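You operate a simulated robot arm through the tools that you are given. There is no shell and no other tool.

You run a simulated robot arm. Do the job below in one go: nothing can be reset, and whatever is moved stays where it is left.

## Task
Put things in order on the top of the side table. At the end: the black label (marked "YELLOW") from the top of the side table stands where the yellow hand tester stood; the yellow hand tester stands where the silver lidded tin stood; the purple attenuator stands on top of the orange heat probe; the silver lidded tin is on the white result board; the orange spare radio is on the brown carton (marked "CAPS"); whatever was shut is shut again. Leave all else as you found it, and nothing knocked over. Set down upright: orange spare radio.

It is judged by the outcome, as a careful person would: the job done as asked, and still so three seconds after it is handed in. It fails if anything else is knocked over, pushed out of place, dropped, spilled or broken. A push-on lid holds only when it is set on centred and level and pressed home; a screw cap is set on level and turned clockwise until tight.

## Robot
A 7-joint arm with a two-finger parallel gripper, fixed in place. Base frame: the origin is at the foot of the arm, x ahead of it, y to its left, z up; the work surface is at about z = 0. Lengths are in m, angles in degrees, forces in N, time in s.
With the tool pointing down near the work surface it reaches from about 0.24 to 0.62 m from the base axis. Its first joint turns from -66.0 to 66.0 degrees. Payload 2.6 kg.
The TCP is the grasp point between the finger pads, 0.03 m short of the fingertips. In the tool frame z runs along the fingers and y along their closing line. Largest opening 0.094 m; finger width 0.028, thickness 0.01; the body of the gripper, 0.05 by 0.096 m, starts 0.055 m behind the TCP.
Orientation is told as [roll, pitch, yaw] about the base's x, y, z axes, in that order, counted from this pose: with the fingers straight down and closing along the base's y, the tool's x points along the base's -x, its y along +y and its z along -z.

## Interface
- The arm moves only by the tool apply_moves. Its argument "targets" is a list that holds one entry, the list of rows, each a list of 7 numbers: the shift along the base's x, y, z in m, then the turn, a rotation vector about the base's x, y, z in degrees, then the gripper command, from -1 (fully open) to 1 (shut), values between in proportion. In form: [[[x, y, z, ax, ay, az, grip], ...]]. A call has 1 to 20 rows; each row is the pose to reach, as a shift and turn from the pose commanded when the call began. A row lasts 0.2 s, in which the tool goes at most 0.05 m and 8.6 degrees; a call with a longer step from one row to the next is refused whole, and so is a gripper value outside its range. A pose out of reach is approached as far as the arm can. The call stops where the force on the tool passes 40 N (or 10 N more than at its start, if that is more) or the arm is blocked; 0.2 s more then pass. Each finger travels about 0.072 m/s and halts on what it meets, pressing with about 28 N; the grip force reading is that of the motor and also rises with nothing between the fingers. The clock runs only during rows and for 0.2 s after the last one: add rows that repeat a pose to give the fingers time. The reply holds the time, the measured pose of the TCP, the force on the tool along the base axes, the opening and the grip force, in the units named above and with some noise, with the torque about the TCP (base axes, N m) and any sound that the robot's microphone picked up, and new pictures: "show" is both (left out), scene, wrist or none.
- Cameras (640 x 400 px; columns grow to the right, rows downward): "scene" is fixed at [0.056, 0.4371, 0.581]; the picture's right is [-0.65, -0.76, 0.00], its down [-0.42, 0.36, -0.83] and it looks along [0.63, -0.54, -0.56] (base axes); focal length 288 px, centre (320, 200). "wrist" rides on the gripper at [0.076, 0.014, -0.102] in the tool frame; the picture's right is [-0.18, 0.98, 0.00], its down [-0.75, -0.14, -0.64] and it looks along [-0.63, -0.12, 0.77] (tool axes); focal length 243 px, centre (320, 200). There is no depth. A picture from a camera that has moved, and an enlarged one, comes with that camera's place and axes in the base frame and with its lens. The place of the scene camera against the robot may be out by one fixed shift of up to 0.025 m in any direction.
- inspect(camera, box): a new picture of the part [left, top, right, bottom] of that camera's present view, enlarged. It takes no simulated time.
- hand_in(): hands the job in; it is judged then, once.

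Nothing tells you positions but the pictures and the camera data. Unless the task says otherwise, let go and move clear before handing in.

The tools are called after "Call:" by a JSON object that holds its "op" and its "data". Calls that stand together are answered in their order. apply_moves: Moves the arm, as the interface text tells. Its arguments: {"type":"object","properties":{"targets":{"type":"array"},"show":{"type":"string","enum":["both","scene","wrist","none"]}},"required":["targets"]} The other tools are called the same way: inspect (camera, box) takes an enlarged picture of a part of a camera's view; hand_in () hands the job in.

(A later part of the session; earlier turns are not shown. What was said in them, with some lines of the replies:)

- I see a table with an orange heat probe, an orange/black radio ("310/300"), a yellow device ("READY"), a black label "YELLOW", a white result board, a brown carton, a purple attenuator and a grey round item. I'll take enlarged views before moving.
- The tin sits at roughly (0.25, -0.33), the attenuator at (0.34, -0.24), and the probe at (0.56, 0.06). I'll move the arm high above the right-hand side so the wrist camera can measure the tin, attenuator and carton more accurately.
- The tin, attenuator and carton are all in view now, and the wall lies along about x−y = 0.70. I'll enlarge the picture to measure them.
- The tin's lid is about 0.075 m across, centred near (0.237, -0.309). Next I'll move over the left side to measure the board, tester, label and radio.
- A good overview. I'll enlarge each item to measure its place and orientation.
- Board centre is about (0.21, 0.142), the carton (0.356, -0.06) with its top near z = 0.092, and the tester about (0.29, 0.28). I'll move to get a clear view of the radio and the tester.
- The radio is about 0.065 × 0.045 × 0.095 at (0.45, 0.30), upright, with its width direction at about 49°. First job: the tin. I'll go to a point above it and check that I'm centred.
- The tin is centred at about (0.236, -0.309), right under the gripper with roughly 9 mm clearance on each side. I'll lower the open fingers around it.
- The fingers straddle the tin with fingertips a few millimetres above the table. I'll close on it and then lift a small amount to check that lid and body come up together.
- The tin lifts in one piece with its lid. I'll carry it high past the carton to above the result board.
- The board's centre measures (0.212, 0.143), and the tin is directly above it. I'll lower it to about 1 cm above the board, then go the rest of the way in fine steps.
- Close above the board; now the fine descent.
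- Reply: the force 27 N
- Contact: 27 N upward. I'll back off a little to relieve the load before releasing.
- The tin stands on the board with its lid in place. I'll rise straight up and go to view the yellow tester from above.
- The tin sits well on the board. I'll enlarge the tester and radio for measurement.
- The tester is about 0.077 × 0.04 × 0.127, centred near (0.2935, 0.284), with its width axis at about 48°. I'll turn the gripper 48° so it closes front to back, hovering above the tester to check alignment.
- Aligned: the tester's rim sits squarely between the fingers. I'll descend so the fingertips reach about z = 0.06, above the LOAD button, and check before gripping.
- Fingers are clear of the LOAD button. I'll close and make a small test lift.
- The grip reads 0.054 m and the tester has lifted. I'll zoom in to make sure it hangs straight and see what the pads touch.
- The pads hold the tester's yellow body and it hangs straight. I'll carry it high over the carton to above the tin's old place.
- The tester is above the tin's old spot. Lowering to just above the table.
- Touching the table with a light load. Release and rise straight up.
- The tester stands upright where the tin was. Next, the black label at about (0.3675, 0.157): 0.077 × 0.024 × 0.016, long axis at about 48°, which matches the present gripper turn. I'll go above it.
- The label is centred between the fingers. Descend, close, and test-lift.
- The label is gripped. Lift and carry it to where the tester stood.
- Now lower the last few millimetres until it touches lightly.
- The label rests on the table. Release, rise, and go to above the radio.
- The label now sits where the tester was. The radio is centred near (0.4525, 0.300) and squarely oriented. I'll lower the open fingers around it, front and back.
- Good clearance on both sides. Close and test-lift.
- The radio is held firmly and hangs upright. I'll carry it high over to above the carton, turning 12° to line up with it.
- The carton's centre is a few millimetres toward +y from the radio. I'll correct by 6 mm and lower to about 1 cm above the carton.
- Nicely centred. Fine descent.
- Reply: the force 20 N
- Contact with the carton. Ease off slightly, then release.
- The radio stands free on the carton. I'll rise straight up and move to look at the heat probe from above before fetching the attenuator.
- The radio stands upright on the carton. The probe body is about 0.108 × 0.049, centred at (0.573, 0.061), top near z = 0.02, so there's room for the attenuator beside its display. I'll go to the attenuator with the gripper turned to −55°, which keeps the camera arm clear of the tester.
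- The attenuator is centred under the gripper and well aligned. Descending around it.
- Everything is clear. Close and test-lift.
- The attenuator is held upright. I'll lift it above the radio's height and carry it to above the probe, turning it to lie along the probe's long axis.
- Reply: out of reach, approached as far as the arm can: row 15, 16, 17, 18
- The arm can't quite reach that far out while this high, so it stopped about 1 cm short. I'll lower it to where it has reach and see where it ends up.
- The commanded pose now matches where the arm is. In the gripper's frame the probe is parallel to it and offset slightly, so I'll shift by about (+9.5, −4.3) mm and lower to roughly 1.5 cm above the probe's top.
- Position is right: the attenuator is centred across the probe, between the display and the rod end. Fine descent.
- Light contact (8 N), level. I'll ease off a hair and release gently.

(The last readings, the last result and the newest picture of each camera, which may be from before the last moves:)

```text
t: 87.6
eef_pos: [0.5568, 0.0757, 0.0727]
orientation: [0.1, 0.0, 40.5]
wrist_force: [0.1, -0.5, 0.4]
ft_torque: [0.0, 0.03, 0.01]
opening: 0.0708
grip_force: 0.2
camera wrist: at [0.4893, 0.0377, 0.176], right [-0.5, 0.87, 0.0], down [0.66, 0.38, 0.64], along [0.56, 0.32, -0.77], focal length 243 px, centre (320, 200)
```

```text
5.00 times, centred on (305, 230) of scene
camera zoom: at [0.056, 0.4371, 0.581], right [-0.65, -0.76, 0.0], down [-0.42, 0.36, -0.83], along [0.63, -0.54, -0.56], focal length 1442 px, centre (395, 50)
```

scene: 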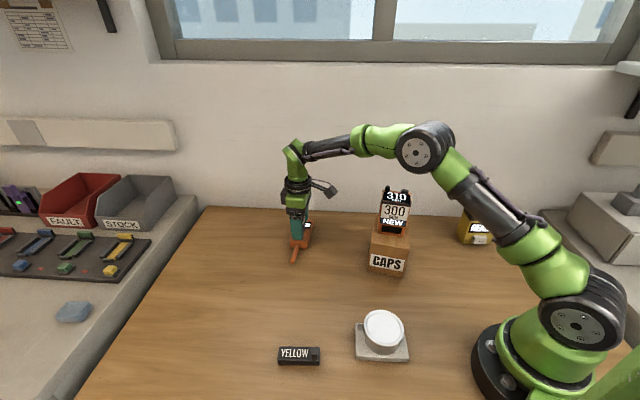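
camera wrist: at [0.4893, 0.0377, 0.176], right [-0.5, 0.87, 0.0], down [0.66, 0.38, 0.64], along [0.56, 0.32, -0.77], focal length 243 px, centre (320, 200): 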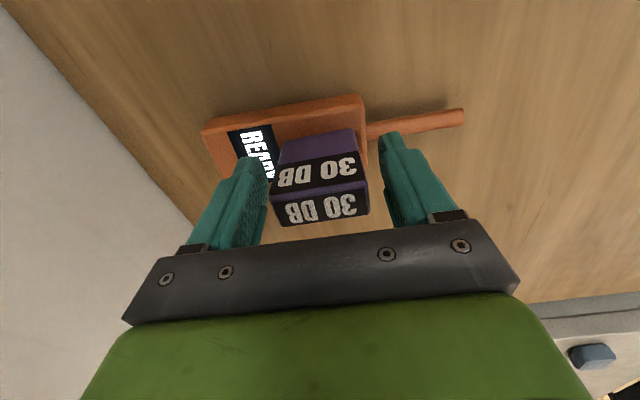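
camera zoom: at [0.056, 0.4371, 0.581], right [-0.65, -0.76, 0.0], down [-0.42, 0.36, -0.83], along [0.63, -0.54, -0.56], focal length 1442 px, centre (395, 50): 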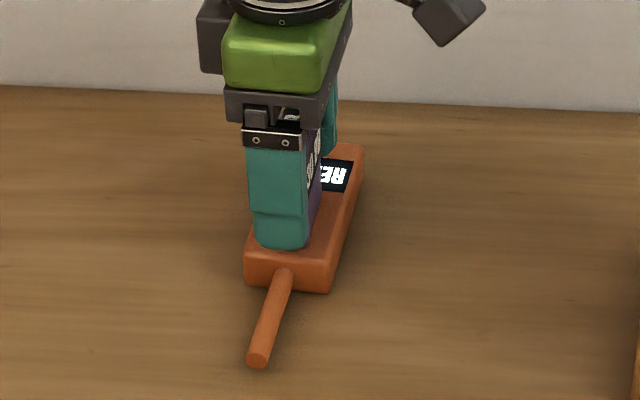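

The attenuator stands on the probe with the fingers clear. I'll rise straight up and back away for a final check.

Call:
{"op": "apply_moves", "data": {"targets": [[[0, 0, 0.01, 0, 0, 0, -0.5], [0, 0, 0.03, 0, 0, 0, -0.5], [0, 0, 0.06, 0, 0, 0, -0.5], [0, 0, 0.1, 0, 0, 0, -0.5], [0, 0, 0.14, 0, 0, 0, -0.5], [-0.02, 0.005, 0.17, 0, 0, 0, -0.5], [-0.055, 0.02, 0.195, 0, 0, 0, -0.5], [-0.095, 0.035, 0.215, 0, 0, 0, -0.5], [-0.13, 0.06, 0.225, 0, 0, 0, -0.5], [-0.16, 0.085, 0.23, 0, 0, 0, -0.5], [-0.16, 0.085, 0.23, 0, 0, 0, -0.5], [-0.16, 0.085, 0.23, 0, 0, 0, -0.5]]], "show": "both"}}

Call:
{"op": "inspect", "data": {"camera": "scene", "box": [260, 180, 420, 290]}}

Call:
{"op": "inspect", "data": {"camera": "scene", "box": [260, 290, 430, 390]}}

Call:
{"op": "inspect", "data": {"camera": "scene", "box": [400, 180, 540, 280]}}

```text
t: 90.2
eef_pos: [0.3971, 0.1622, 0.3025]
orientation: [0.0, 0.0, 40.5]
wrist_force: [-0.2, -0.1, -0.8]
ft_torque: [0.0, 0.01, -0.01]
opening: 0.0706
grip_force: 0.1
camera wrist: at [0.3296, 0.1232, 0.4053], right [-0.5, 0.87, 0.0], down [0.66, 0.38, 0.64], along [0.56, 0.32, -0.77], focal length 243 px, centre (320, 200)
```

scene: 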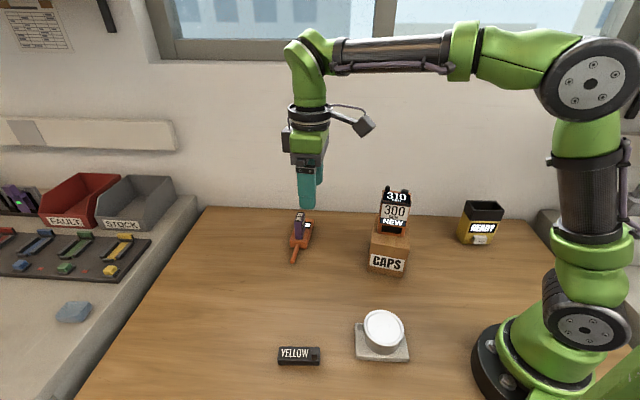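
wrist: 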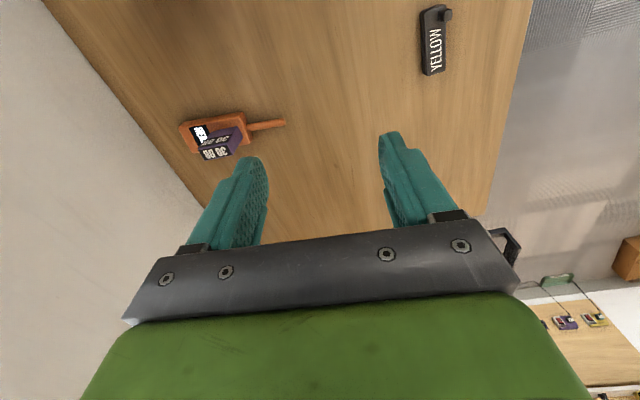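

```text
3.64 times, centred on (340, 235) of scene
camera zoom: at [0.056, 0.4371, 0.581], right [-0.65, -0.76, 0.0], down [-0.42, 0.36, -0.83], along [0.63, -0.54, -0.56], focal length 1048 px, centre (247, 73)
```

zoom: 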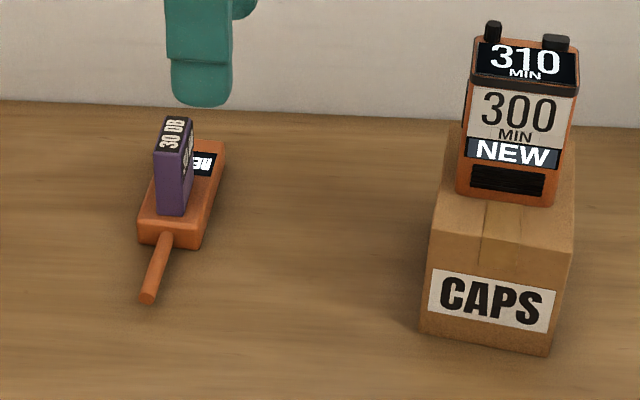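

```text
3.76 times, centred on (345, 340) of scene
camera zoom: at [0.056, 0.4371, 0.581], right [-0.65, -0.76, 0.0], down [-0.42, 0.36, -0.83], along [0.63, -0.54, -0.56], focal length 1085 px, centre (226, -327)
```

zoom: 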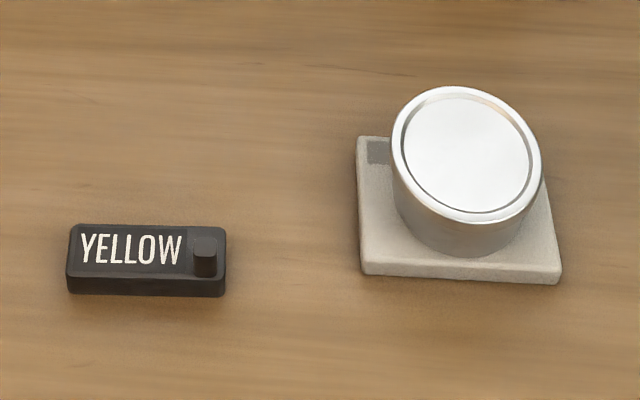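

```text
4.00 times, centred on (470, 230) of scene
camera zoom: at [0.056, 0.4371, 0.581], right [-0.65, -0.76, 0.0], down [-0.42, 0.36, -0.83], along [0.63, -0.54, -0.56], focal length 1153 px, centre (-280, 80)
```

zoom: 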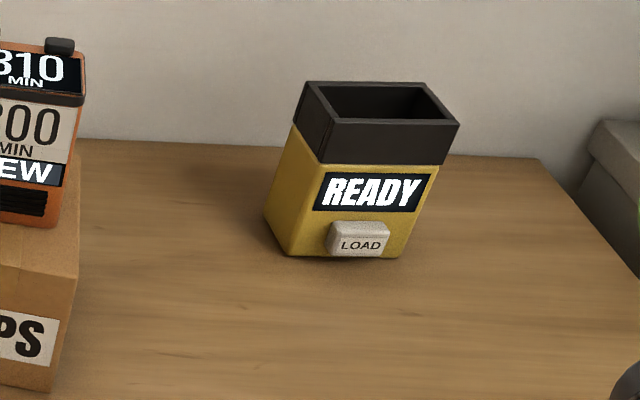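

All items look in place. One close look at the tin's lid to make sure it's still seated level.

Call:
{"op": "inspect", "data": {"camera": "scene", "box": [345, 295, 425, 370]}}

Call:
{"op": "inspect", "data": {"camera": "scene", "box": [280, 200, 330, 265]}}

```text
5.33 times, centred on (385, 332) of scene
camera zoom: at [0.056, 0.4371, 0.581], right [-0.65, -0.76, 0.0], down [-0.42, 0.36, -0.83], along [0.63, -0.54, -0.56], focal length 1538 px, centre (-27, -507)
```

zoom: 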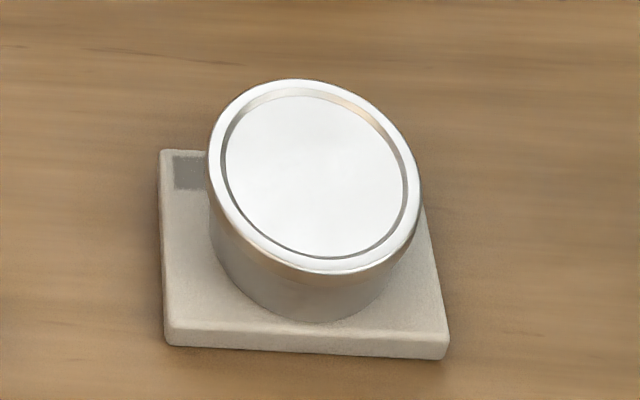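

```text
6.15 times, centred on (305, 232) of scene
camera zoom: at [0.056, 0.4371, 0.581], right [-0.65, -0.76, 0.0], down [-0.42, 0.36, -0.83], along [0.63, -0.54, -0.56], focal length 1774 px, centre (412, 0)
```

zoom: 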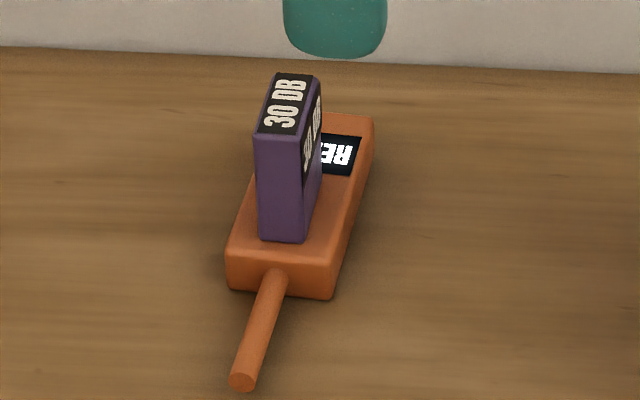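

Everything is where it should be. The label is at the tester's old spot and the tester is at the tin's. The attenuator is upright on the probe, the shut tin is on the board, and the radio is upright on the carton. The gripper is empty and clear, so I'm handing in.

Call:
{"op": "hand_in", "data": {}}

```text
The job is handed in.
```

I finished every move and handed the job in; it gave no verdict back. In the last pictures everything is standing, and nothing else looks moved or knocked over.

- **Black label ("YELLOW"):** it lies where the yellow hand tester stood, about (0.293, 0.283).
- **Yellow hand tester:** it stands upright where the tin stood, about (0.237, -0.309).
- **Silver tin:** it is on the white result board with its lid on. I never opened it. The lid looked level in the last picture.
- **Orange spare radio:** it stands upright on the brown carton ("CAPS"), turned 12° to line up with it.
- **Purple attenuator:** it stands upright on the orange heat probe, between the probe's display and its rod. I turned it to lie along the probe.

When setting the tin down, I pressed it onto the board with about 27 N before easing off. The tin and board showed no sign of harm or shifting afterwards.
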